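You operate a simulated robot arm through the tools that you are given. There is no shell and no other tool. Be economical: measure what you need, move in short steps, check, and stop when the job is done.

You run a simulated two-armed robot. Do the job below in one go: nothing can be reset, and whatever is moved stays where it is left.

## Task
Slide in the shim that the play gauge asks for, swing the keeper plate on and tighten its nut.
Fine: use the red wrench and put it back; the gauge ends at 0.0 mm with one shim in. Set down upright: wrench.

Only the result counts: the job must be done as asked and must still hold three seconds after the hand-in. Knocking over, shifting, dropping, spilling or breaking anything else fails it.

## Robot
Two 7-joint arms with three-finger grippers on one trunk, on a base that drives. Base frame: it is fixed to the floor where the robot stands at the start and does not move with it; the origin is under the middle of the robot, x ahead of it, y to its left, z up; the surface under the hand at the start is at about z = 860. Readings come in mm, degrees, newtons and seconds.
The left shoulder is at the start at [31, 154, 1034], the right one opposite. With the tool pointing down near the work surface each hand reaches from about 160 to 620 mm from the robot's upright axis, wherever it stands, measured 20 degrees to its own side. Places, roughly: keeper nut [700, -400, 900]; keeper plate [600, -400, 900]; play gauge [700, -200, 900]; wrench (24x4x5 cm) [400, 100, 900]; wrench (25x5x5 cm) [800, -300, 1000]. Payload 2.69 kg a hand.
The tool frame of a hand sits at the grasp point between the pads (the TCP): z along the fingers, y along the line on which they close. The tips reach 29 mm beyond it. The gripper opens to 120 mm. The gripper's body begins 78 mm behind the TCP.
Orientation is that of the tool frame in the base frame, as a unit quaternion [w, x, y, z]. With the fingers straight down and closing along the base's y, the tool's x points along the base's -x, its y along +y and its z along -z.

## Interface
- The arms move only by the tool jog_arm. It takes "left_rows", "right_rows" or both (then of equal length, played together; a hand with none holds still); each is a list of rows, each a list of 7 numbers: the finger opening in mm, from 0 to 120, then the shift along the base's x, y, z in units of 25 mm (1.0 is 25 mm), then the turn, a rotation vector about the base's x, y, z in units of 6 degrees (1.0 is 6 degrees). In form: [[claw, x, y, z, wx, wy, wz], ...]. A call has 1 to 12 rows; each row shifts and turns the commanded pose from where the row before left it. A call with a number of a shift or a turn outside -1 to 1 is refused whole. Each row takes 0.2 s and may step no farther than 50 mm and 8.6 degrees from the row before; otherwise, or with a gripper value out of range, the whole call is refused. A pose out of reach is approached as far as the arm can. The call stops where the force on the tool passes 50 N (or 10 N more than at its start, if that is more) or the arm is blocked; 0.2 s more then pass. The fingers move at their own pace and stop on an object; they squeeze with about 21 N. The grip force told is the motor's: it shows also when the fingers shut on nothing. Time passes only in rows, and 0.2 s behind the last, so rows that do not move let the fingers close. It gives the time, the measured TCP pose, the force on the tool (base axes), the opening and the grip force at its end, in the units of the frame above (readings bear some noise), with the torque about the TCP (base axes, N m) and any sound that the robot's microphone picked up.
- Cameras (640 x 400 px; columns grow to the right, rows downward): "scene" is now at [140, 2, 1207.1]; the picture's right is [0.02, -1.00, 0.00], its down [-0.34, -0.01, -0.94] and it looks along [0.94, 0.02, -0.34] (base axes); focal length 214 px, centre (320, 200). "left" rides on the left gripper at [63, 0, -104] in its tool frame; the picture's right is [0.00, 1.00, 0.00], its down [-0.83, 0.00, -0.56] and it looks along [-0.56, 0.00, 0.83] (tool axes); focal length 275 px, centre (320, 200). "right" rides on the right gripper at [63, 0, -104] in its tool frame; the picture's right is [0.00, 1.00, 0.00], its down [-0.83, 0.00, -0.56] and it looks along [-0.56, 0.00, 0.83] (tool axes); focal length 275 px, centre (320, 200). There is no depth. A picture from a camera that has moved, and an enlarged one, comes with that camera's place and axes in the base frame and with its lens.
- camera(camera): a new picture of that camera. The clock stands still meanwhile.
- lift_body(by): slides the trunk up (or, below 0, down) by that many mm; the arms and the scene camera ride with it, the base frame stays. It gives what a move gives, with no picture.
- drive_base(legs): drives the robot by 1 to 6 legs, each [ahead, left, turn to the left] in mm, mm and degrees, along the robot's own axes; the way and the turn of a leg run together, so that a leg with both is an arc; at most 1500 mm and 180 degrees a leg. The arms and the cameras ride along, it lands a little off, and it stops where it bumps. It gives what a move gives.
- aim_head(pan, tilt): turns the head with the scene camera to pan (to the left, within 80 degrees either way) and tilt (down, from -29 to 69), counted from straight ahead of the robot. It gives what a move gives.
- zoom(camera, box): a new picture of the part [left, top, right, bottom] of that camera's present view, enlarged. The clock stands still meanwhile.
- finish_job(): hands the job in; it is judged then, once.

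Go step by step. Nothing tells you exact positions but the pictures and the camera data: compare them with the known pose of the tool, close in by small moves and look again before you grip or let go. The budget is 120 turns and 88 pictures, counting those below and the enlarged ones. Unless the task says otherwise, let go and move clear before handing in, and close with one line.

The tools are called after ">>>" as a command line: name --argument value ..., lists and objects as JSON in quotes. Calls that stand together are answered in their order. jog_arm: Moves the arms, as the interface text tells. Its arguments: {"type":"object","properties":{"left_rows":{"type":"array"},"right_rows":{"type":"array"}},"required":[]} The other tools are called the same way: lift_body (by) slides the trunk up or down; drive_base (legs) drives the base; aim_head (pan, tilt) turns the head that bears the scene camera; camera (camera) takes a picture; zoom (camera, box) takes an enlarged picture of a part of a camera's view; finish_job () hands the job in.

At the start:

```text
time_s: 0.0
left_tcp_pos: [280.1, 30.4, 1150.0]
left_ee_rot: [0.002, 0.0, 1.0, 0.0]
left_wrist_force: [0.3, 0.5, 0.1]
left_wrist_torque: [0.03, 0.05, -0.01]
left_gripper_width: 120.0
left_grasp_force: 0.0
right_tcp_pos: [278.4, -197.8, 1139.4]
right_ee_rot: [0.0, -0.001, 1.0, 0.0]
right_wrist_force: [-0.7, 0.4, -0.2]
right_wrist_torque: [0.03, 0.01, -0.01]
right_gripper_width: 120.1
right_grasp_force: 0.2
trunk travel left (down, up): [-398.0, 40.0]
robot x, y, heading: [2.6, -4.1, 0.1]
head pan, tilt: [1.0, 20.1]
```

scene: 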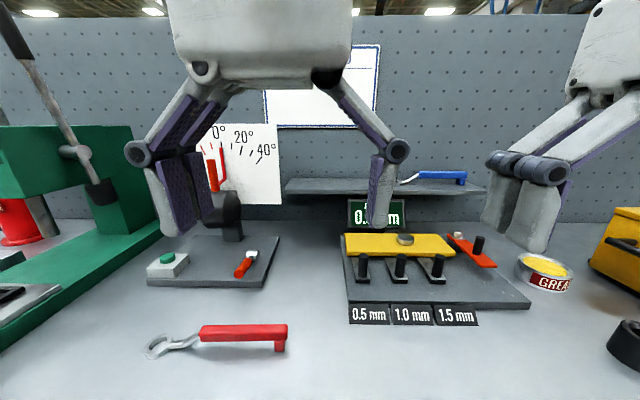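
right: 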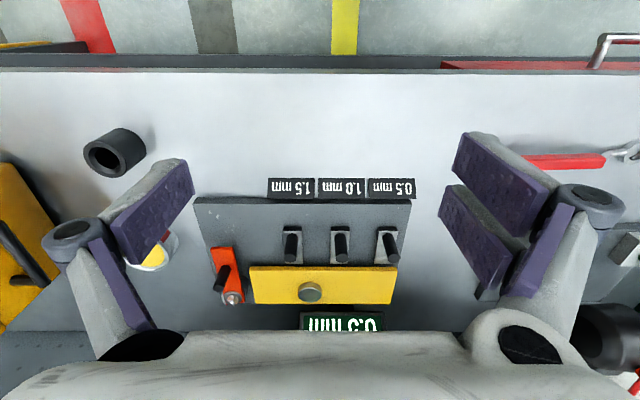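
left: 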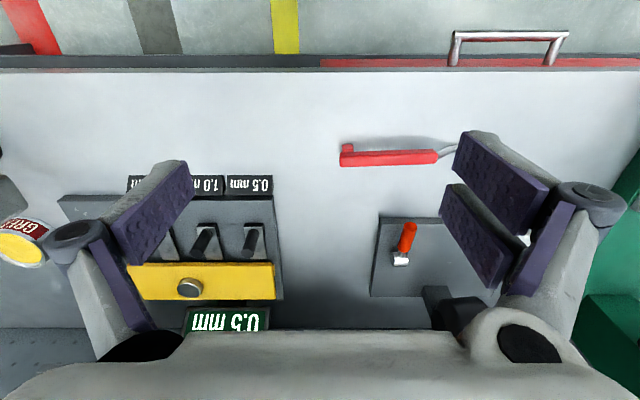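

The bench shows a fixture with a yellow block, three labelled shims with pegs, a red keeper plate and a gauge display; the red wrench lies nearer to me. I'll zoom in to read the gauge and the details.

>>> zoom --camera "scene" --box '[330, 160, 550, 330]'

>>> zoom --camera "right" --box '[180, 160, 430, 340]'

>>> zoom --camera "scene" --box '[130, 220, 310, 370]'

```text
2.35 times, centred on (440, 245) of scene
camera zoom: at [140.0, 2.0, 1207.1], right [0.02, -1.0, 0.0], down [-0.34, -0.01, -0.94], along [0.94, 0.02, -0.34], focal length 505 px, centre (38, 94)
```

zoom: 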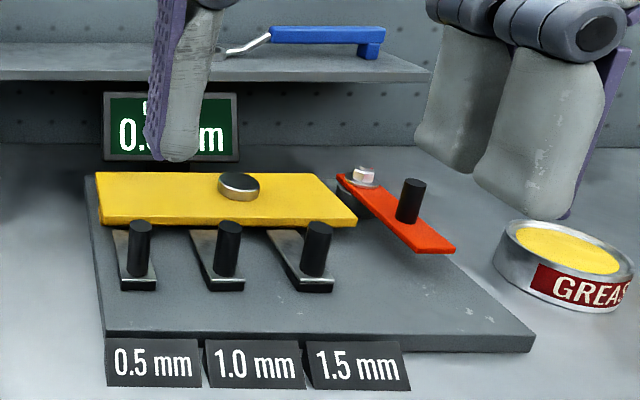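

```text
2.22 times, centred on (305, 250) of right
camera zoom: at [218.2, -200.9, 1243.1], right [0.0, 1.0, 0.0], down [0.83, 0.0, 0.56], along [0.56, 0.0, -0.83], focal length 612 px, centre (353, 89)
```

zoom: 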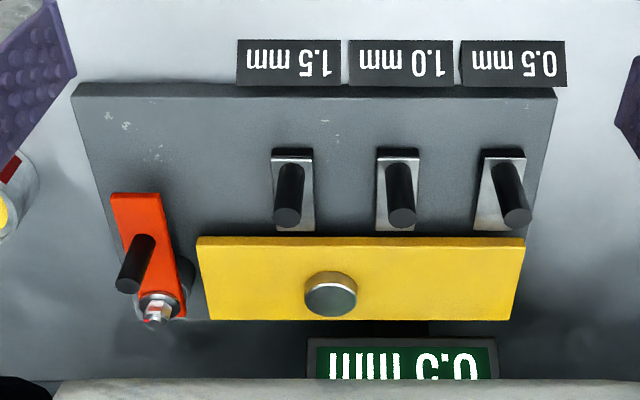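

```text
2.67 times, centred on (220, 295) of scene
camera zoom: at [140.0, 2.0, 1207.1], right [0.02, -1.0, 0.0], down [-0.34, -0.01, -0.94], along [0.94, 0.02, -0.34], focal length 572 px, centre (587, -53)
```

zoom: 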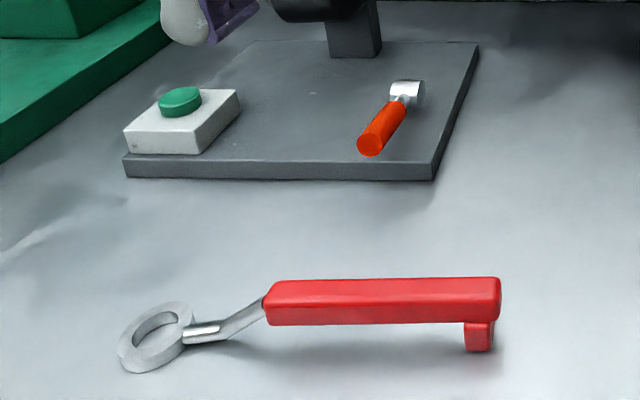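

The gauge appears to read 0.5 mm, partly hidden by a finger. Nut is near (710,-396), which is out of reach, so I must drive; first I check the room around the base.

>>> aim_head --pan -30 --tilt 65

>>> camera --camera "scene"

```text
time_s: 1.1
left_tcp_pos: [282.3, 30.5, 1146.9]
left_ee_rot: [0.001, -0.003, 1.0, -0.001]
left_wrist_force: [52.4, -38.5, -36.1]
left_wrist_torque: [4.14, 2.97, 2.78]
left_gripper_width: 120.0
left_grasp_force: 0.1
right_tcp_pos: [280.6, -198.8, 1138.1]
right_ee_rot: [0.0, 0.0, 1.0, -0.001]
right_wrist_force: [0.4, -0.1, 0.2]
right_wrist_torque: [0.0, -0.01, -0.02]
right_gripper_width: 120.1
right_grasp_force: 0.0
trunk travel left (down, up): [-398.0, 40.0]
robot x, y, heading: [-2.0, -1.1, -0.2]
head pan, tilt: [-30.0, 65.0]
```

```text
81 pictures are left
camera scene: at [133.7, -14.5, 1182.9], right [-0.17, -0.99, 0.0], down [-0.57, 0.1, -0.82], along [0.81, -0.14, -0.58], focal length 214 px, centre (320, 200)
```

scene: 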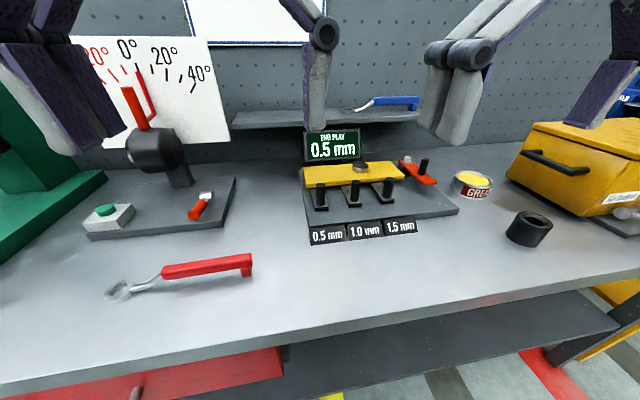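

The display reads "END PLAY 0.5 mm", so the 0.5 shim is wanted. The head is pressing on the left arm, so I ease it back.

>>> aim_head --pan 0 --tilt 20

>>> jog_arm --left_rows '[[120, 0, 1, 0, 0, 0, 0], [120, 0, 1, 0, 0, 0, 0], [120, 0, 1, 0, 0, 0, 0], [120, 0, 1, 0, 0, 0, 0], [120, 0, 1, 0, 0, 0, 0]]'

>>> drive_base --legs '[[0, -200, 0]]'

>>> camera --camera "scene"

```text
time_s: 2.2
left_tcp_pos: [279.0, 30.4, 1151.2]
left_ee_rot: [0.0, 0.0, 1.0, -0.001]
left_wrist_force: [-0.7, -0.3, 0.1]
left_wrist_torque: [0.0, -0.03, 0.0]
left_gripper_width: 119.8
left_grasp_force: 0.1
right_tcp_pos: [280.5, -199.3, 1138.9]
right_ee_rot: [0.0, 0.0, 1.0, 0.0]
right_wrist_force: [-0.4, 0.6, -0.2]
right_wrist_torque: [-0.01, -0.02, 0.04]
right_gripper_width: 119.8
right_grasp_force: 0.0
trunk travel left (down, up): [-398.0, 40.0]
robot x, y, heading: [-3.5, -2.9, -0.1]
head pan, tilt: [0.0, 20.0]
```

```text
time_s: 3.4
left_tcp_pos: [279.3, 156.4, 1149.4]
left_ee_rot: [0.001, -0.001, 1.0, -0.001]
left_wrist_force: [-0.2, -0.3, -0.5]
left_wrist_torque: [-0.01, 0.03, -0.03]
left_gripper_width: 120.2
left_grasp_force: 0.0
right_tcp_pos: [280.6, -198.6, 1139.9]
right_ee_rot: [0.0, -0.001, 1.0, 0.0]
right_wrist_force: [-0.9, 0.8, 0.3]
right_wrist_torque: [-0.03, 0.02, -0.01]
right_gripper_width: 119.9
right_grasp_force: 0.0
trunk travel left (down, up): [-398.0, 40.0]
robot x, y, heading: [-1.5, 0.9, 0.1]
head pan, tilt: [0.0, 20.0]
```

```text
time_s: 5.6
left_tcp_pos: [280.0, -40.5, 1149.3]
left_ee_rot: [0.001, -0.003, 1.0, -0.001]
left_wrist_force: [-0.4, -0.5, 0.0]
left_wrist_torque: [0.03, 0.01, 0.02]
left_gripper_width: 120.1
left_grasp_force: 0.1
right_tcp_pos: [282.4, -395.0, 1139.7]
right_ee_rot: [0.0, -0.002, 1.0, 0.001]
right_wrist_force: [0.0, 0.5, -0.4]
right_wrist_torque: [0.0, 0.0, 0.0]
right_gripper_width: 120.1
right_grasp_force: 0.0
trunk travel left (down, up): [-398.0, 40.0]
robot x, y, heading: [0.3, -195.1, 0.0]
head pan, tilt: [0.0, 20.0]
```

```text
80 pictures are left
camera scene: at [140.3, -195.6, 1207.2], right [0.0, -1.0, 0.0], down [-0.34, 0.0, -0.94], along [0.94, 0.0, -0.34], focal length 214 px, centre (320, 200)
```

scene: 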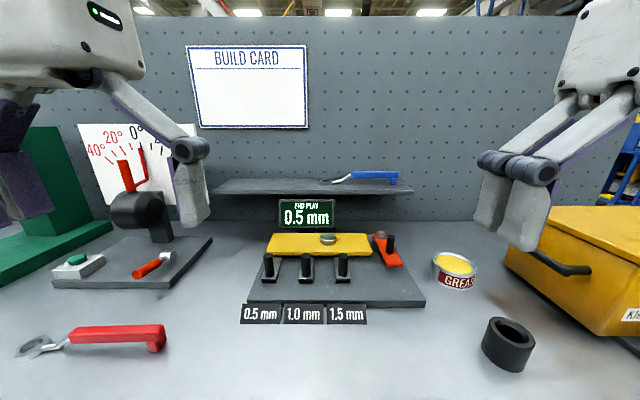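

Clear view now; I need to get closer, so I try driving ahead gently.

>>> drive_base --legs '[[60, -10, 0]]'

>>> drive_base --legs '[[60, 0, 0]]'

>>> camera --camera "right"

>>> camera --camera "scene"

```text
time_s: 6.5
left_tcp_pos: [341.6, -50.2, 1148.4]
left_ee_rot: [-0.001, -0.003, 1.0, -0.001]
left_wrist_force: [0.1, 0.3, 0.4]
left_wrist_torque: [-0.03, 0.01, -0.01]
left_gripper_width: 119.9
left_grasp_force: 0.1
right_tcp_pos: [341.5, -403.0, 1139.0]
right_ee_rot: [0.001, -0.002, 1.0, 0.0]
right_wrist_force: [0.0, 0.2, 0.5]
right_wrist_torque: [0.01, 0.04, -0.02]
right_gripper_width: 119.9
right_grasp_force: 0.0
trunk travel left (down, up): [-398.0, 40.0]
robot x, y, heading: [57.4, -204.8, 0.0]
head pan, tilt: [0.0, 20.0]
```

```text
time_s: 7.5
left_tcp_pos: [399.8, -49.8, 1150.0]
left_ee_rot: [0.0, -0.001, 1.0, -0.001]
left_wrist_force: [-0.5, 0.9, -0.7]
left_wrist_torque: [0.02, 0.03, 0.02]
left_gripper_width: 120.0
left_grasp_force: 0.2
right_tcp_pos: [401.1, -404.0, 1140.2]
right_ee_rot: [-0.001, 0.0, 1.0, 0.0]
right_wrist_force: [-0.2, -0.6, -0.9]
right_wrist_torque: [0.03, 0.02, 0.01]
right_gripper_width: 120.0
right_grasp_force: 0.0
trunk travel left (down, up): [-398.0, 40.0]
robot x, y, heading: [118.9, -206.2, 0.1]
head pan, tilt: [0.0, 20.0]
```

```text
79 pictures are left
camera right: at [339.2, -406.1, 1242.9], right [-0.01, 1.0, 0.0], down [0.83, 0.01, 0.56], along [0.56, 0.0, -0.83], focal length 275 px, centre (320, 200)
```

right: 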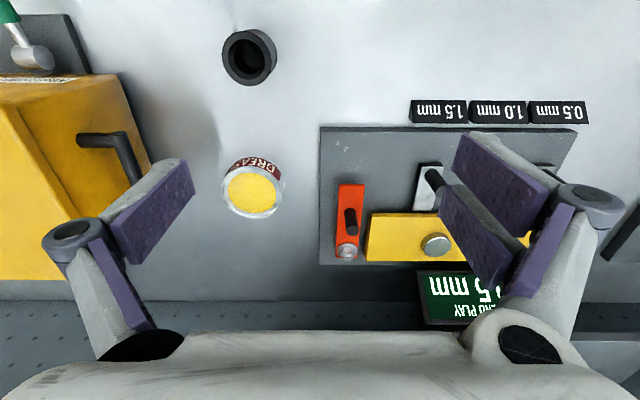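

```text
78 pictures are left
camera scene: at [260.7, -204.9, 1207.1], right [0.0, -1.0, 0.0], down [-0.34, 0.0, -0.94], along [0.94, 0.0, -0.34], focal length 214 px, centre (320, 200)
```

scene: 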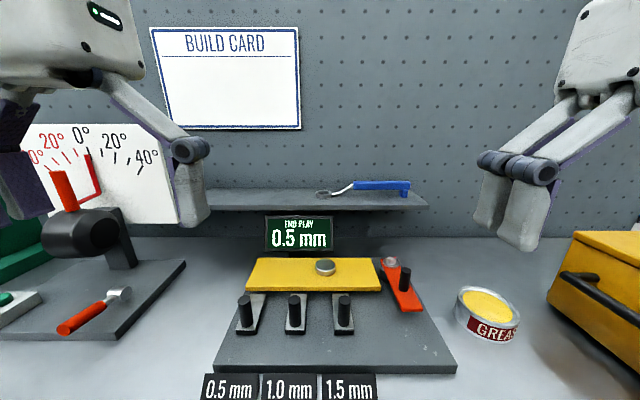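

Base is now at x≈119, y≈-206, with no bump. I zoom for measuring.

>>> zoom --camera "scene" --box '[210, 240, 450, 390]'

>>> camera --camera "left"

```text
2.67 times, centred on (330, 315) of scene
camera zoom: at [260.7, -204.9, 1207.1], right [0.0, -1.0, 0.0], down [-0.34, 0.0, -0.94], along [0.94, 0.0, -0.34], focal length 572 px, centre (293, -107)
```

zoom: 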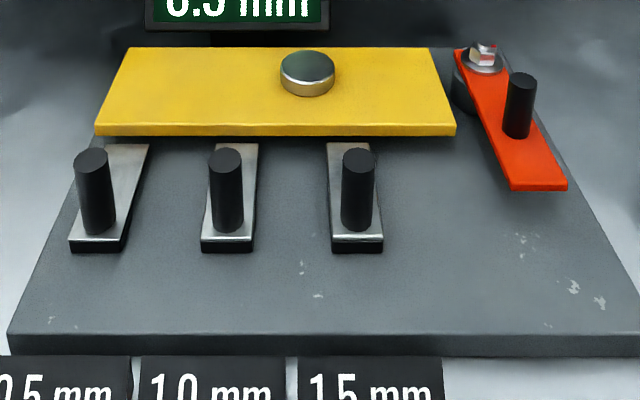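

```text
76 pictures are left
camera left: at [337.2, -49.4, 1253.1], right [0.0, 1.0, 0.0], down [0.83, 0.0, 0.56], along [0.56, 0.0, -0.83], focal length 275 px, centre (320, 200)
```

left: 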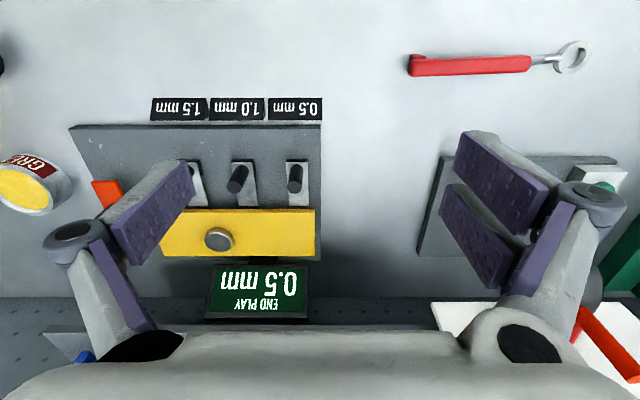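

I want to see under the yellow plate, so I lower the trunk to look from a lower angle.

>>> lift_body --by -150

>>> zoom --camera "scene" --box '[200, 170, 460, 330]'

```text
time_s: 9.3
left_tcp_pos: [440.2, -50.4, 953.1]
left_ee_rot: [-0.092, -0.001, 0.996, -0.001]
left_wrist_force: [-0.3, 0.2, 0.3]
left_wrist_torque: [0.02, -0.02, -0.03]
left_gripper_width: 120.1
left_grasp_force: 0.1
right_tcp_pos: [448.4, -404.5, 926.6]
right_ee_rot: [-0.117, 0.0, 0.993, 0.0]
right_wrist_force: [-0.7, -0.2, -1.3]
right_wrist_torque: [0.0, 0.01, 0.02]
right_gripper_width: 119.9
right_grasp_force: 0.0
trunk travel left (down, up): [-248.0, 190.0]
robot x, y, heading: [119.8, -208.4, -0.0]
head pan, tilt: [0.0, 20.0]
```

```text
2.46 times, centred on (330, 250) of scene
camera zoom: at [318.4, -204.9, 1044.2], right [0.0, -1.0, 0.0], down [-0.34, 0.0, -0.94], along [0.94, 0.0, -0.34], focal length 528 px, centre (295, 77)
```

zoom: 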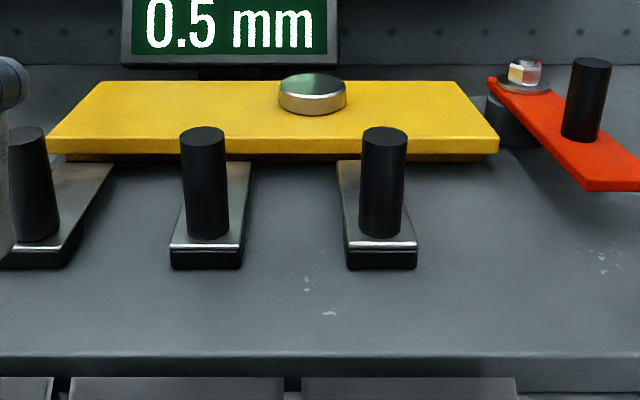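

>>> zoom --camera "scene" --box '[210, 210, 410, 285]'

>>> camera --camera "left"

```text
3.20 times, centred on (310, 248) of scene
camera zoom: at [318.4, -204.9, 1044.2], right [0.0, -1.0, 0.0], down [-0.34, 0.0, -0.94], along [0.94, 0.0, -0.34], focal length 686 px, centre (352, 48)
```

zoom: 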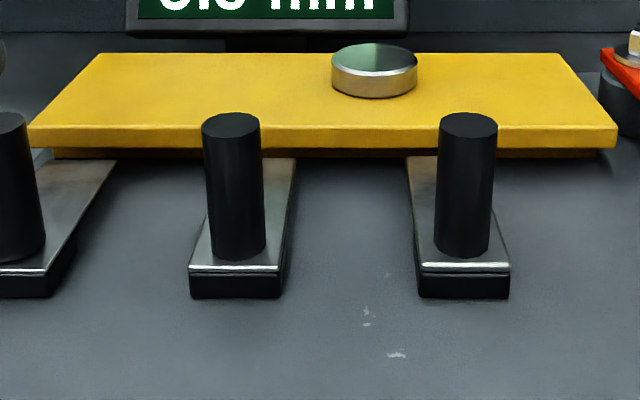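

```text
73 pictures are left
camera left: at [397.7, -49.3, 1066.8], right [0.0, 1.0, 0.0], down [0.92, 0.0, 0.39], along [0.39, 0.0, -0.92], focal length 275 px, centre (320, 200)
```

left: 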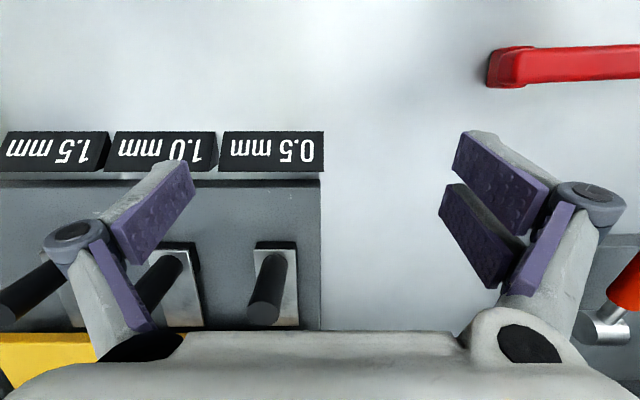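

The shims sit on rails facing the gap under the yellow plate, so the 0.5 shim slides straight forward (+x) by its peg. I raise the trunk again.

>>> lift_body --by 150

>>> aim_head --pan 0 --tilt 35

>>> camera --camera "scene"

```text
time_s: 11.0
left_tcp_pos: [441.2, -49.5, 1102.6]
left_ee_rot: [-0.094, -0.001, 0.996, -0.001]
left_wrist_force: [0.6, 0.3, -0.1]
left_wrist_torque: [0.01, 0.05, 0.0]
left_gripper_width: 120.1
left_grasp_force: 0.0
right_tcp_pos: [448.7, -405.0, 1075.4]
right_ee_rot: [-0.118, 0.0, 0.993, 0.001]
right_wrist_force: [-0.2, 0.2, 0.2]
right_wrist_torque: [0.0, 0.02, 0.01]
right_gripper_width: 119.8
right_grasp_force: 0.0
trunk travel left (down, up): [-398.0, 40.0]
robot x, y, heading: [118.1, -204.5, 0.1]
head pan, tilt: [0.0, 20.0]
```

```text
time_s: 11.8
left_tcp_pos: [439.9, -50.3, 1103.1]
left_ee_rot: [-0.094, -0.002, 0.996, -0.002]
left_wrist_force: [-0.1, -0.5, 0.5]
left_wrist_torque: [-0.02, -0.02, 0.02]
left_gripper_width: 120.2
left_grasp_force: 0.1
right_tcp_pos: [447.1, -403.9, 1077.1]
right_ee_rot: [-0.118, -0.001, 0.993, 0.0]
right_wrist_force: [-0.3, 0.1, -0.2]
right_wrist_torque: [0.0, 0.01, 0.0]
right_gripper_width: 120.2
right_grasp_force: 0.1
trunk travel left (down, up): [-398.0, 40.0]
robot x, y, heading: [118.2, -205.2, 0.1]
head pan, tilt: [0.0, 35.0]
```

```text
72 pictures are left
camera scene: at [254.6, -204.9, 1183.4], right [0.0, -1.0, 0.0], down [-0.57, 0.0, -0.82], along [0.82, 0.0, -0.57], focal length 214 px, centre (320, 200)
```

scene: 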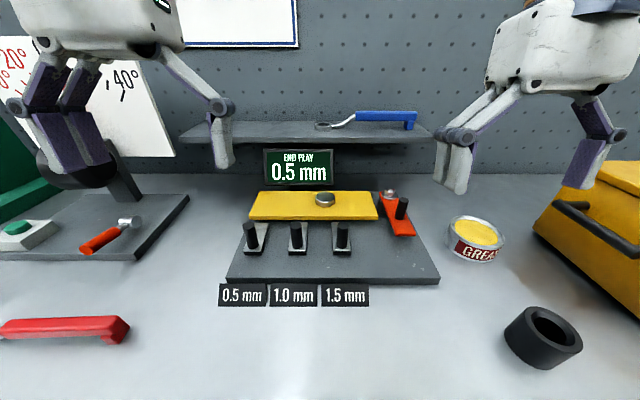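

Next I level the left hand and bring it above the 0.5 shim's peg at about (535,-81).

>>> jog_arm --left_rows '[[70, 0.6, -0.3, -0.8, 0, -0.6, 0], [60, 0.6, -0.3, -0.8, 0, -0.6, 0], [60, 0.6, -0.3, -0.8, 0, -0.6, 0], [60, 0.6, -0.3, -0.8, 0, 0, 0]]' --right_rows '[[120, 0, 0, 0.6, 0, -0.8, 0], [120, 0, 0, 0.6, 0, -0.8, 0], [120, 0, 0, 0.6, 0, -0.65, 0], [120, 0, 0, 0, 0, 0, 0]]'

>>> camera --camera "left"

>>> camera --camera "scene"

```text
time_s: 12.8
left_tcp_pos: [500.1, -79.5, 1023.0]
left_ee_rot: [0.001, -0.001, 1.0, -0.001]
left_wrist_force: [0.6, -0.3, -0.1]
left_wrist_torque: [0.02, -0.01, 0.01]
left_gripper_width: 59.9
left_grasp_force: 0.0
right_tcp_pos: [448.8, -403.1, 1120.2]
right_ee_rot: [-0.001, -0.001, 1.0, 0.001]
right_wrist_force: [0.1, -0.5, 0.6]
right_wrist_torque: [0.03, -0.02, 0.0]
right_gripper_width: 119.9
right_grasp_force: 0.0
trunk travel left (down, up): [-398.0, 40.0]
robot x, y, heading: [120.0, -205.0, 0.1]
head pan, tilt: [0.0, 35.0]
```

```text
71 pictures are left
camera left: at [437.4, -79.0, 1126.9], right [0.0, 1.0, 0.0], down [0.83, 0.0, 0.56], along [0.56, 0.0, -0.83], focal length 275 px, centre (320, 200)
```

left: 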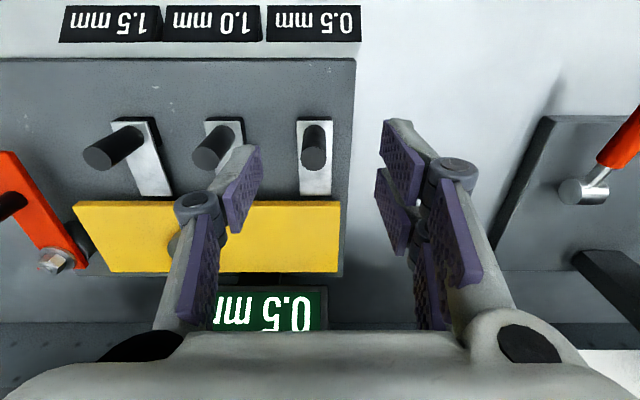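

```text
70 pictures are left
camera scene: at [255.2, -205.4, 1183.2], right [0.0, -1.0, 0.0], down [-0.57, 0.0, -0.82], along [0.82, 0.0, -0.57], focal length 214 px, centre (320, 200)
```

scene: 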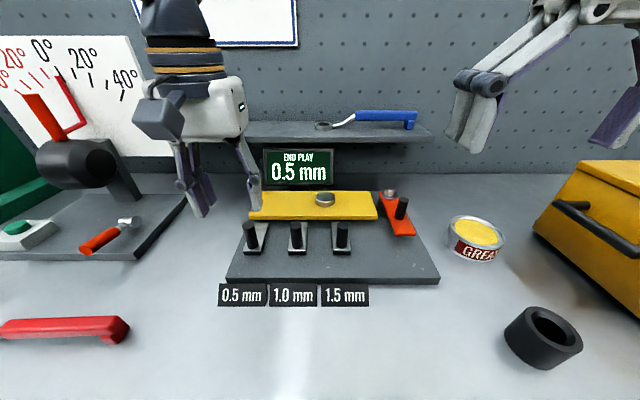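

>>> zoom --camera "scene" --box '[220, 180, 440, 310]'

>>> zoom --camera "left" --box '[60, 40, 380, 280]'

```text
2.91 times, centred on (330, 245) of scene
camera zoom: at [255.2, -205.4, 1183.2], right [0.0, -1.0, 0.0], down [-0.57, 0.0, -0.82], along [0.82, 0.0, -0.57], focal length 624 px, centre (291, 69)
```

zoom: 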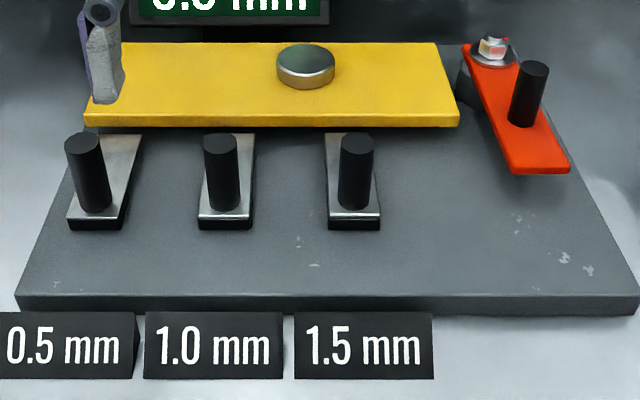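

```text
1.67 times, centred on (220, 160) of left
camera zoom: at [437.4, -79.0, 1126.9], right [0.0, 1.0, 0.0], down [0.83, 0.0, 0.56], along [0.56, 0.0, -0.83], focal length 459 px, centre (487, 267)
```

zoom: 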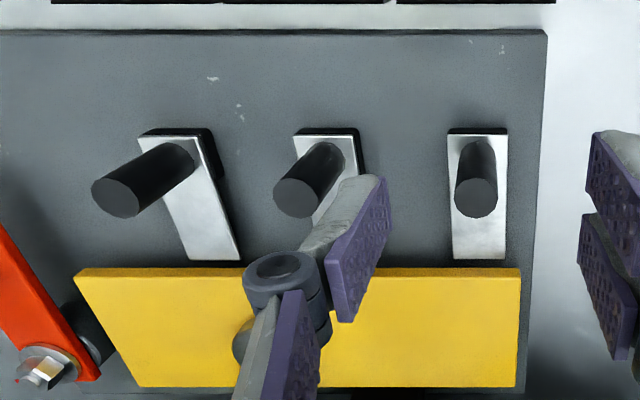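

The peg's top triangulates to about (523,-85,945), with the shim top at z≈890. I lower the left hand around it and look before closing.

>>> jog_arm --left_rows '[[60, 0.94, -0.22, 0, 0, 0, 0], [60, 0, 0, -0.9, 0, 0, 0], [60, 0, 0, -0.9, 0, 0, 0], [60, 0, 0, 0, 0, 0, 0]]'

>>> zoom --camera "left" --box '[160, 0, 480, 240]'

>>> zoom --camera "scene" --box '[180, 130, 340, 260]'

```text
time_s: 13.8
left_tcp_pos: [524.5, -83.4, 977.6]
left_ee_rot: [0.001, -0.001, 1.0, -0.001]
left_wrist_force: [0.1, 0.4, -0.1]
left_wrist_torque: [-0.01, 0.0, 0.02]
left_gripper_width: 60.2
left_grasp_force: 0.0
right_tcp_pos: [448.9, -403.2, 1120.1]
right_ee_rot: [0.0, 0.0, 1.0, -0.001]
right_wrist_force: [-0.7, -0.6, 0.3]
right_wrist_torque: [0.0, -0.02, -0.01]
right_gripper_width: 119.9
right_grasp_force: 0.1
trunk travel left (down, up): [-398.0, 40.0]
robot x, y, heading: [122.7, -207.4, -0.1]
head pan, tilt: [0.0, 35.0]
```

```text
1.67 times, centred on (320, 120) of left
camera zoom: at [460.9, -83.9, 1081.6], right [0.0, 1.0, 0.0], down [0.83, 0.0, 0.56], along [0.56, 0.0, -0.83], focal length 459 px, centre (320, 333)
```

zoom: 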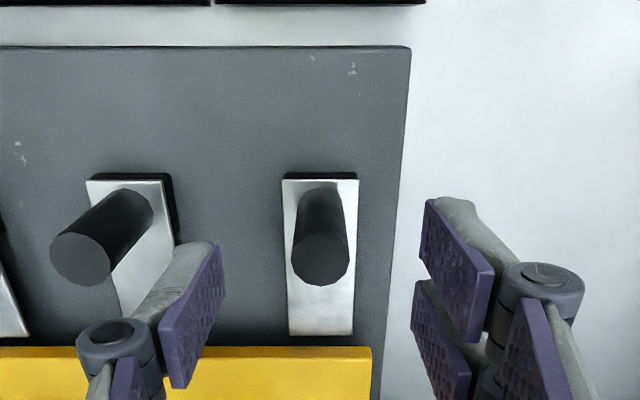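

```text
3.08 times, centred on (260, 195) of scene
camera zoom: at [254.4, -204.9, 1183.4], right [0.0, -1.0, 0.0], down [-0.57, 0.0, -0.82], along [0.82, 0.0, -0.57], focal length 660 px, centre (505, 215)
```

zoom: 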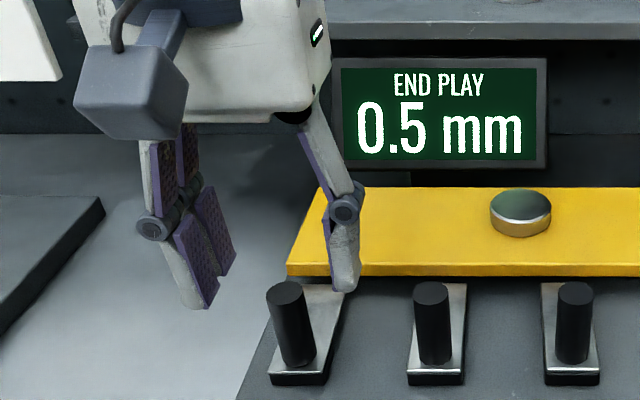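

>>> jog_arm --left_rows '[[60, 0, 0, -0.95, 0, 0, 0], [60, 0, 0, -0.95, 0, 0, 0], [15, 0, 0, 0, 0, 0, 0], [15, 0, 0, 0, 0, 0, 0]]'

>>> zoom --camera "scene" --box '[180, 130, 340, 260]'

```text
time_s: 14.8
left_tcp_pos: [525.8, -83.4, 930.3]
left_ee_rot: [0.001, -0.002, 1.0, 0.0]
left_wrist_force: [2.7, 4.0, -2.4]
left_wrist_torque: [0.09, -0.63, 0.0]
left_gripper_width: 18.8
left_grasp_force: 43.9
right_tcp_pos: [447.8, -403.8, 1120.0]
right_ee_rot: [-0.001, -0.001, 1.0, -0.001]
right_wrist_force: [-0.5, -0.6, 0.5]
right_wrist_torque: [0.04, 0.02, 0.0]
right_gripper_width: 120.2
right_grasp_force: 0.1
trunk travel left (down, up): [-398.0, 40.0]
robot x, y, heading: [118.3, -203.4, 0.0]
head pan, tilt: [0.0, 35.0]
```

```text
3.08 times, centred on (260, 195) of scene
camera zoom: at [255.0, -204.4, 1183.3], right [0.0, -1.0, 0.0], down [-0.57, 0.0, -0.82], along [0.82, 0.0, -0.57], focal length 660 px, centre (505, 215)
```

zoom: 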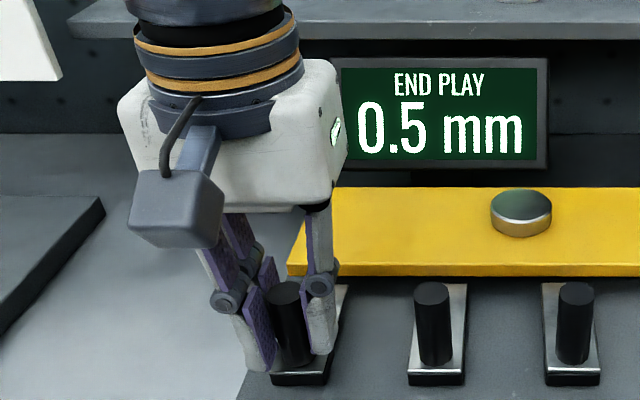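

The peg is gripped (19 mm). Now I push it +x in short steps and watch the gauge.

>>> jog_arm --left_rows '[[15, 0.4, 0, 0, 0, 0, 0], [15, 0.4, 0, 0, 0, 0, 0], [15, 0.4, 0, 0, 0, 0, 0]]'

>>> zoom --camera "scene" --box '[180, 130, 340, 260]'

```text
time_s: 15.6
left_tcp_pos: [554.6, -83.9, 931.9]
left_ee_rot: [0.001, 0.0, 1.0, -0.001]
left_wrist_force: [0.9, 6.1, -1.4]
left_wrist_torque: [0.79, 0.88, -0.01]
left_gripper_width: 18.5
left_grasp_force: 44.0
right_tcp_pos: [449.0, -402.4, 1121.6]
right_ee_rot: [0.0, -0.001, 1.0, -0.001]
right_wrist_force: [0.4, 0.5, -0.1]
right_wrist_torque: [-0.02, 0.03, 0.01]
right_gripper_width: 120.1
right_grasp_force: 0.0
trunk travel left (down, up): [-398.0, 40.0]
robot x, y, heading: [116.3, -206.2, -0.0]
head pan, tilt: [0.0, 35.0]
```

```text
3.08 times, centred on (260, 195) of scene
camera zoom: at [254.8, -204.4, 1183.4], right [0.0, -1.0, 0.0], down [-0.57, 0.0, -0.82], along [0.82, 0.0, -0.57], focal length 660 px, centre (505, 215)
```

zoom: 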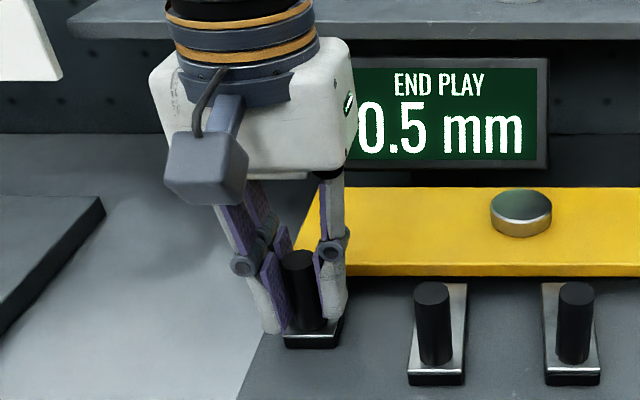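

>>> jog_arm --left_rows '[[15, 0.3, 0, 0, 0, 0, 0], [15, 0.3, 0, 0, 0, 0, 0], [15, 0.3, 0, 0, 0, 0, 0]]'

>>> zoom --camera "scene" --box '[180, 130, 340, 260]'

```text
time_s: 16.5
left_tcp_pos: [566.7, -84.5, 931.3]
left_ee_rot: [-0.011, -0.002, 1.0, 0.001]
left_wrist_force: [-18.8, 3.5, 17.1]
left_wrist_torque: [0.22, 1.77, 0.09]
left_gripper_width: 18.5
left_grasp_force: 44.0
right_tcp_pos: [445.2, -403.5, 1122.9]
right_ee_rot: [0.003, -0.001, 1.0, -0.001]
right_wrist_force: [-0.2, -1.1, 0.5]
right_wrist_torque: [0.01, -0.01, 0.02]
right_gripper_width: 120.1
right_grasp_force: 0.1
trunk travel left (down, up): [-398.0, 40.0]
robot x, y, heading: [117.6, -205.7, -0.2]
head pan, tilt: [0.0, 35.0]
stopped in row 3 (left hand): the force on the tool passed its limit at 53 N (the readings are from after the stop); the commanded pose is now the measured one
```

```text
3.08 times, centred on (260, 195) of scene
camera zoom: at [250.6, -204.7, 1184.2], right [0.0, -1.0, 0.0], down [-0.57, 0.0, -0.82], along [0.82, 0.0, -0.57], focal length 660 px, centre (505, 215)
```

zoom: 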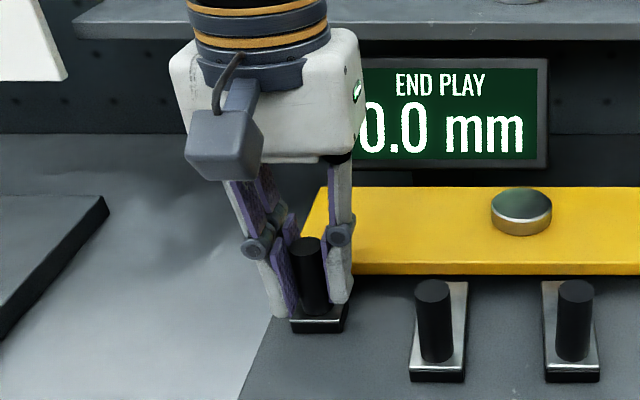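

The gauge reads 0.0 mm and the shim is against its stop. I release and lift clear.

>>> jog_arm --left_rows '[[50, 0, 0, 0, 0, 0, 0], [50, 0, 0, 0, 0, 0, 0], [50, 0, 0, 1, 0, 0, 0], [50, 0, 0, 1, 0, 0, 0], [60, 0, 0, 1, 0, 0, 0], [60, 0, 0, 1, 0, 0, 0], [60, -0.6, 0.8, 0.5, 0, 0, 0], [60, -0.6, 0.8, 0, 0, 0, 0], [60, -0.6, 0.8, 0, 0, 0, 0], [60, -0.6, 0.8, 0, 0, 0, 0], [60, -0.6, 0.8, 0, 0, 0, 0], [60, -0.6, 0.8, 0, 0, 0, 0]]'

>>> camera --camera "scene"

>>> zoom --camera "scene" --box '[240, 150, 440, 275]'

>>> zoom --camera "right" --box '[220, 90, 600, 310]'

```text
time_s: 19.1
left_tcp_pos: [480.0, 34.7, 1039.7]
left_ee_rot: [-0.009, -0.002, 1.0, 0.001]
left_wrist_force: [-1.0, -0.2, -0.3]
left_wrist_torque: [0.02, 0.02, 0.0]
left_gripper_width: 60.2
left_grasp_force: 0.1
right_tcp_pos: [447.0, -403.2, 1120.8]
right_ee_rot: [0.001, 0.0, 1.0, -0.001]
right_wrist_force: [-0.1, -0.1, 0.2]
right_wrist_torque: [0.01, 0.01, -0.01]
right_gripper_width: 119.9
right_grasp_force: 0.0
trunk travel left (down, up): [-398.0, 40.0]
robot x, y, heading: [120.3, -204.8, -0.1]
head pan, tilt: [0.0, 35.0]
```

```text
62 pictures are left
camera scene: at [253.5, -204.4, 1183.4], right [0.0, -1.0, 0.0], down [-0.57, 0.0, -0.82], along [0.82, 0.0, -0.57], focal length 214 px, centre (320, 200)
```

scene: 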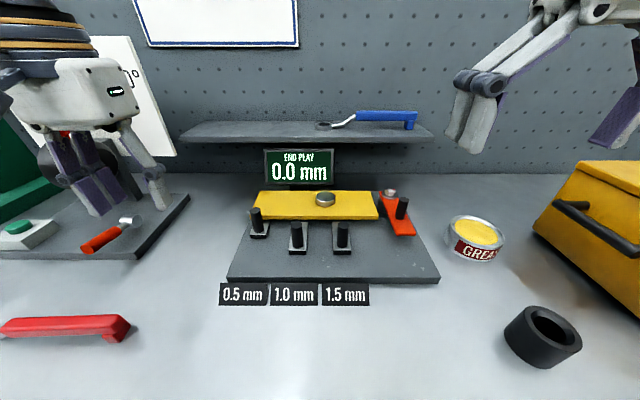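

```text
3.20 times, centred on (340, 212) of scene
camera zoom: at [253.5, -204.4, 1183.4], right [0.0, -1.0, 0.0], down [-0.57, 0.0, -0.82], along [0.82, 0.0, -0.57], focal length 686 px, centre (256, 160)
```

zoom: 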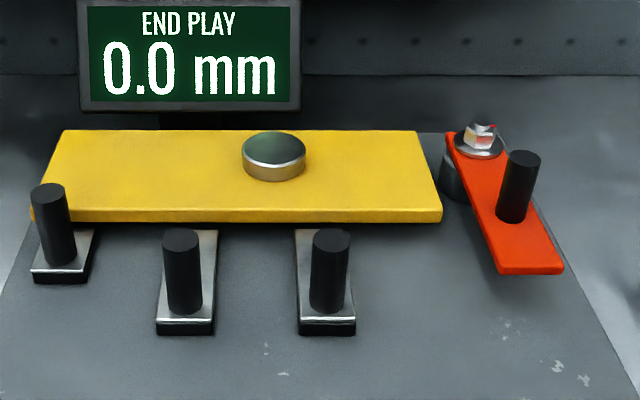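

```text
1.68 times, centred on (410, 200) of right
camera zoom: at [385.8, -404.6, 1225.1], right [-0.01, 1.0, 0.0], down [0.83, 0.01, 0.56], along [0.56, 0.0, -0.83], focal length 464 px, centre (168, 200)
```

zoom: 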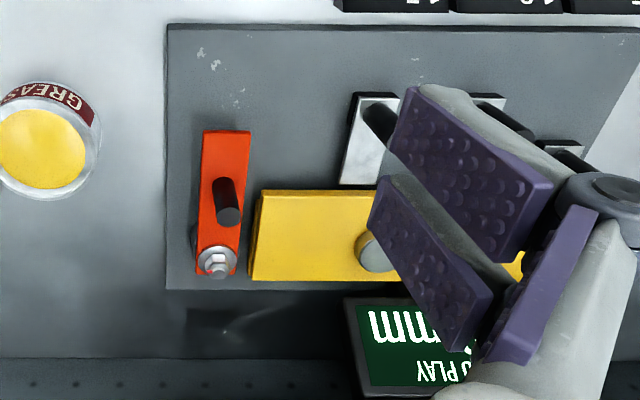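

The gauge reads 0.0 with one shim in. The keeper's peg top is about (578,-360,958) and the pivot nut about (651,-360,934); I bring the right hand over the peg.

>>> jog_arm --right_rows '[[60, 0.87, 0.29, -0.6, 0, 0, 0], [60, 0.87, 0.29, -0.6, 0, 0, 0], [60, 0.87, 0.29, -0.6, 0, 0, 0], [60, 0.87, 0.29, -0.6, 0, 0, 0], [60, 0.87, 0.29, -0.6, 0, 0, 0], [60, 0.87, 0.29, -0.6, 0, 0, 0], [60, 0, 0, 0, 0, 0, 0]]'

>>> zoom --camera "right" --box '[160, 0, 480, 240]'

>>> zoom --camera "scene" --box '[340, 130, 500, 250]'

```text
time_s: 20.7
left_tcp_pos: [480.3, 34.4, 1041.3]
left_ee_rot: [-0.011, -0.001, 1.0, 0.001]
left_wrist_force: [0.0, 0.0, -0.7]
left_wrist_torque: [-0.02, 0.0, -0.02]
left_gripper_width: 60.2
left_grasp_force: 0.1
right_tcp_pos: [578.6, -362.4, 1033.3]
right_ee_rot: [0.0, -0.001, 1.0, 0.0]
right_wrist_force: [0.0, -0.1, -0.9]
right_wrist_torque: [-0.03, -0.02, -0.01]
right_gripper_width: 59.8
right_grasp_force: 0.0
trunk travel left (down, up): [-398.0, 40.0]
robot x, y, heading: [120.7, -205.9, 0.2]
head pan, tilt: [0.0, 35.0]
```

```text
1.67 times, centred on (320, 120) of right
camera zoom: at [516.7, -363.9, 1136.1], right [-0.01, 1.0, 0.0], down [0.83, 0.01, 0.56], along [0.56, 0.0, -0.83], focal length 459 px, centre (320, 333)
```

zoom: 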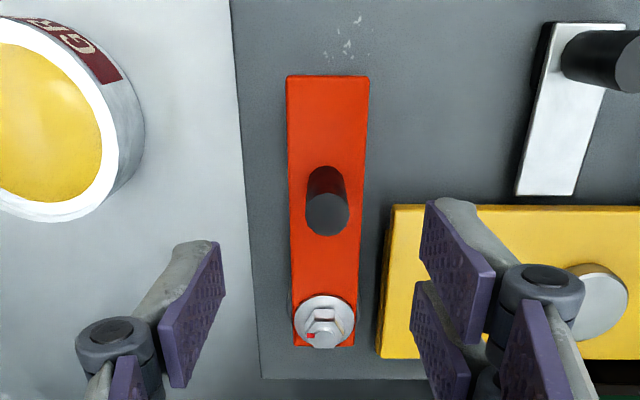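

```text
3.33 times, centred on (420, 190) of scene
camera zoom: at [253.3, -205.1, 1183.5], right [0.0, -1.0, 0.0], down [-0.57, 0.0, -0.82], along [0.82, 0.0, -0.57], focal length 715 px, centre (-13, 233)
```

zoom: 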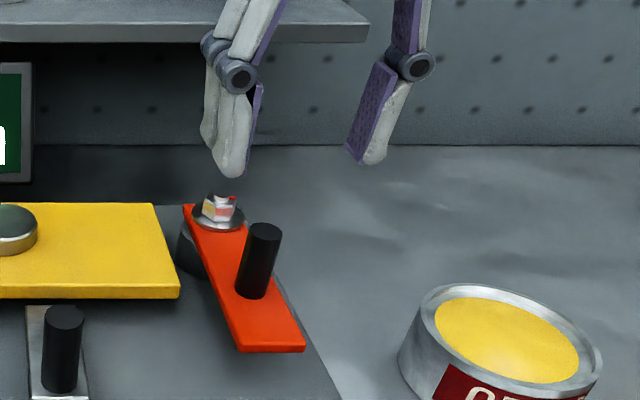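

Aligned. I descend and close on the keeper's peg.

>>> jog_arm --right_rows '[[60, 0, 0.1, -1, 0, 0, 0], [60, 0, 0, -1, 0, 0, 0], [60, 0, 0, -1, 0, 0, 0], [60, 0, 0, 0, 0, 0, 0], [15, 0, 0, 0, 0, 0, 0], [15, 0, 0, 0, 0, 0, 0]]'

>>> zoom --camera "scene" --box '[340, 130, 500, 250]'

```text
time_s: 22.1
left_tcp_pos: [481.3, 35.5, 1040.9]
left_ee_rot: [-0.01, 0.0, 1.0, 0.001]
left_wrist_force: [-0.8, 0.3, 0.5]
left_wrist_torque: [0.01, 0.0, -0.01]
left_gripper_width: 60.1
left_grasp_force: 0.1
right_tcp_pos: [577.9, -357.4, 956.6]
right_ee_rot: [0.0, -0.001, 1.0, 0.0]
right_wrist_force: [-0.1, -0.9, -0.7]
right_wrist_torque: [-0.02, -0.02, -0.1]
right_gripper_width: 16.8
right_grasp_force: 42.4
trunk travel left (down, up): [-398.0, 40.0]
robot x, y, heading: [120.1, -202.2, 0.0]
head pan, tilt: [0.0, 35.0]
```

```text
3.33 times, centred on (420, 190) of scene
camera zoom: at [253.7, -205.0, 1183.3], right [0.0, -1.0, 0.0], down [-0.57, 0.0, -0.82], along [0.82, 0.0, -0.57], focal length 715 px, centre (-13, 233)
```

zoom: 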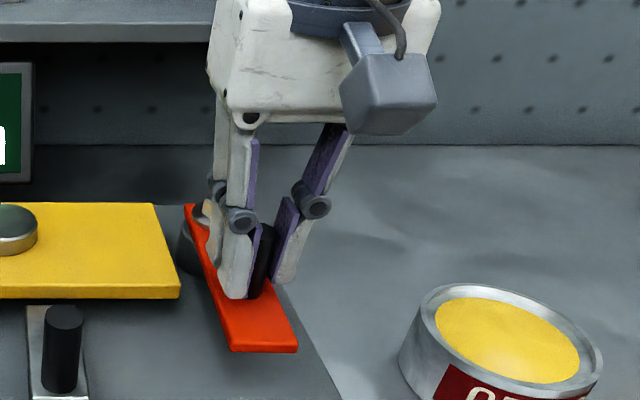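

Gripped. I swing the keeper clockwise around its pivot toward the yellow plate, first 36°.

>>> jog_arm --right_rows '[[15, 0.016, 0.301, 0, 0, 0, -0.5], [15, 0.047, 0.298, 0, 0, 0, -0.5], [15, 0.078, 0.291, 0, 0, 0, -0.5], [15, 0.108, 0.281, 0, 0, 0, -0.5], [15, 0.137, 0.269, 0, 0, 0, -0.5], [15, 0.164, 0.253, 0, 0, 0, -0.5]]'

>>> zoom --camera "scene" --box '[300, 130, 460, 250]'

```text
time_s: 23.5
left_tcp_pos: [482.3, 35.1, 1041.1]
left_ee_rot: [-0.01, -0.002, 1.0, 0.0]
left_wrist_force: [0.4, -0.6, 0.3]
left_wrist_torque: [0.01, -0.01, -0.06]
left_gripper_width: 59.9
left_grasp_force: 0.1
right_tcp_pos: [593.5, -315.7, 955.0]
right_ee_rot: [0.0, 0.154, 0.988, 0.0]
right_wrist_force: [0.0, 0.9, -6.7]
right_wrist_torque: [-0.35, -0.48, 0.09]
right_gripper_width: 16.6
right_grasp_force: 42.5
trunk travel left (down, up): [-398.0, 40.0]
robot x, y, heading: [116.3, -204.6, -0.2]
head pan, tilt: [0.0, 35.0]
```

```text
3.33 times, centred on (380, 190) of scene
camera zoom: at [254.2, -204.6, 1183.2], right [0.0, -1.0, 0.0], down [-0.57, 0.0, -0.82], along [0.82, 0.0, -0.57], focal length 715 px, centre (120, 233)
```

zoom: 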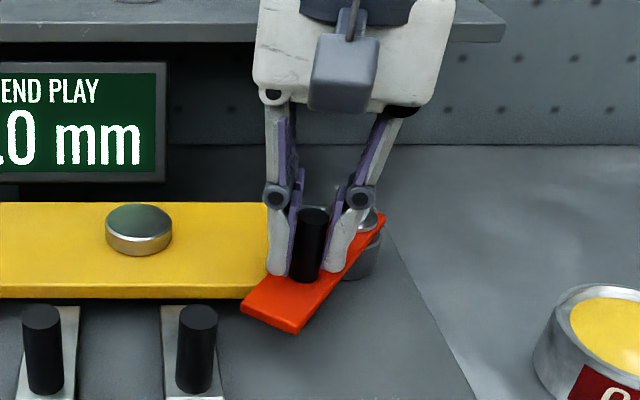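

>>> jog_arm --right_rows '[[15, 0.19, 0.234, 0, 0, 0, -0.5], [15, 0.213, 0.213, 0, 0, 0, -0.5], [15, 0.234, 0.19, 0, 0, 0, -0.5], [15, 0.253, 0.164, 0, 0, 0, -0.5]]'

>>> zoom --camera "scene" --box '[300, 130, 460, 250]'

```text
time_s: 24.5
left_tcp_pos: [481.0, 34.7, 1040.5]
left_ee_rot: [-0.009, -0.002, 1.0, 0.001]
left_wrist_force: [0.3, 0.8, -0.9]
left_wrist_torque: [0.0, 0.02, 0.01]
left_gripper_width: 59.7
left_grasp_force: 0.0
right_tcp_pos: [614.6, -295.1, 955.8]
right_ee_rot: [0.0, 0.257, 0.966, 0.0]
right_wrist_force: [-3.0, -1.1, -2.0]
right_wrist_torque: [0.01, 0.22, -0.22]
right_gripper_width: 16.8
right_grasp_force: 43.1
trunk travel left (down, up): [-398.0, 40.0]
robot x, y, heading: [121.4, -205.7, 0.1]
head pan, tilt: [0.0, 35.0]
```

```text
3.33 times, centred on (380, 190) of scene
camera zoom: at [253.3, -205.0, 1183.4], right [0.0, -1.0, 0.0], down [-0.57, 0.0, -0.82], along [0.82, 0.0, -0.57], focal length 715 px, centre (120, 233)
```

zoom: 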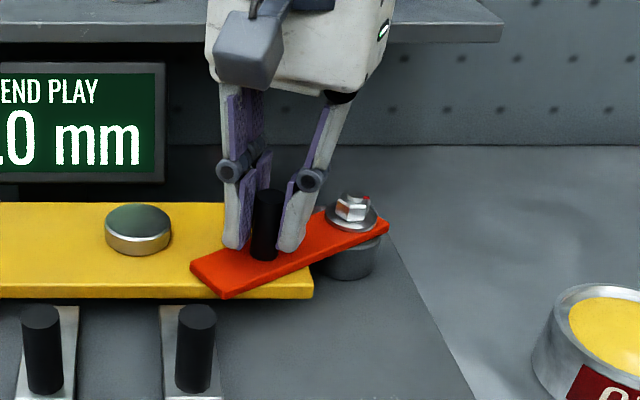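

Sliding nicely over the yellow plate. I continue the last 30°.

>>> jog_arm --right_rows '[[15, 0.269, 0.137, 0, 0, 0, -0.5], [15, 0.281, 0.108, 0, 0, 0, -0.5], [15, 0.291, 0.078, 0, 0, 0, -0.5], [15, 0.298, 0.047, 0, 0, 0, -0.5], [15, 0.301, 0.016, 0, 0, 0, -0.5]]'

>>> zoom --camera "scene" --box '[300, 130, 460, 250]'

```text
time_s: 25.7
left_tcp_pos: [480.1, 33.8, 1041.2]
left_ee_rot: [-0.009, -0.002, 1.0, 0.001]
left_wrist_force: [-0.2, 0.5, 0.6]
left_wrist_torque: [0.02, -0.02, -0.02]
left_gripper_width: 60.2
left_grasp_force: 0.1
right_tcp_pos: [649.7, -284.0, 955.2]
right_ee_rot: [0.0, 0.382, 0.924, 0.0]
right_wrist_force: [-5.6, 2.2, 2.4]
right_wrist_torque: [0.09, 0.49, -0.03]
right_gripper_width: 16.7
right_grasp_force: 41.9
trunk travel left (down, up): [-398.0, 40.0]
robot x, y, heading: [118.5, -205.0, 0.1]
head pan, tilt: [0.0, 35.0]
```

```text
3.33 times, centred on (380, 190) of scene
camera zoom: at [252.9, -204.6, 1183.5], right [0.0, -1.0, 0.0], down [-0.57, 0.0, -0.82], along [0.82, 0.0, -0.57], focal length 715 px, centre (120, 233)
```

zoom: 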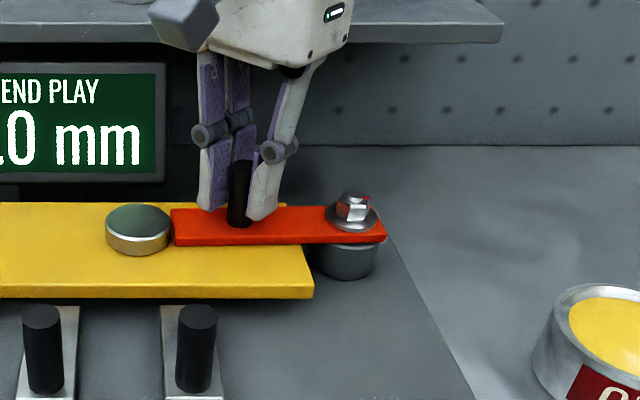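

The keeper is at 90° square to the plate. I nudge a little farther to feel for a stop.

>>> jog_arm --right_rows '[[15, 0.2, 0, 0, 0, 0, 0], [15, 0.15, 0, 0, 0, 0, 0]]'

>>> zoom --camera "scene" --box '[300, 130, 460, 250]'

```text
time_s: 26.3
left_tcp_pos: [477.1, 35.9, 1042.5]
left_ee_rot: [-0.008, -0.001, 1.0, 0.001]
left_wrist_force: [0.4, -0.3, -0.1]
left_wrist_torque: [-0.02, 0.01, 0.0]
left_gripper_width: 60.1
left_grasp_force: 0.1
right_tcp_pos: [651.0, -284.6, 954.8]
right_ee_rot: [-0.006, 0.381, 0.925, -0.004]
right_wrist_force: [-48.8, 1.1, -7.4]
right_wrist_torque: [-0.23, 0.1, 0.14]
right_gripper_width: 16.9
right_grasp_force: 42.1
trunk travel left (down, up): [-398.0, 40.0]
robot x, y, heading: [117.6, -206.4, -0.0]
head pan, tilt: [0.0, 35.0]
```

```text
3.33 times, centred on (380, 190) of scene
camera zoom: at [248.0, -204.7, 1183.8], right [0.0, -1.0, 0.0], down [-0.57, 0.0, -0.82], along [0.82, 0.0, -0.57], focal length 715 px, centre (120, 233)
```

zoom: 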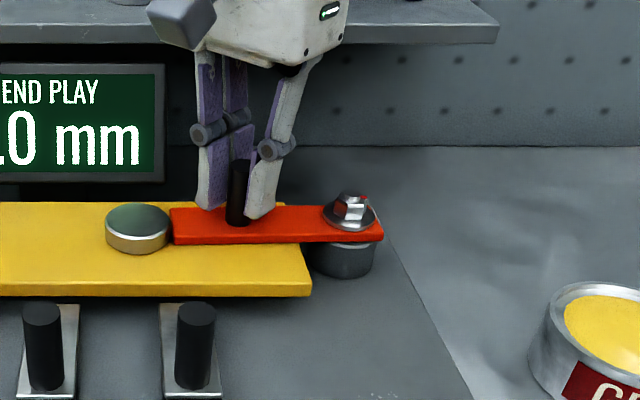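

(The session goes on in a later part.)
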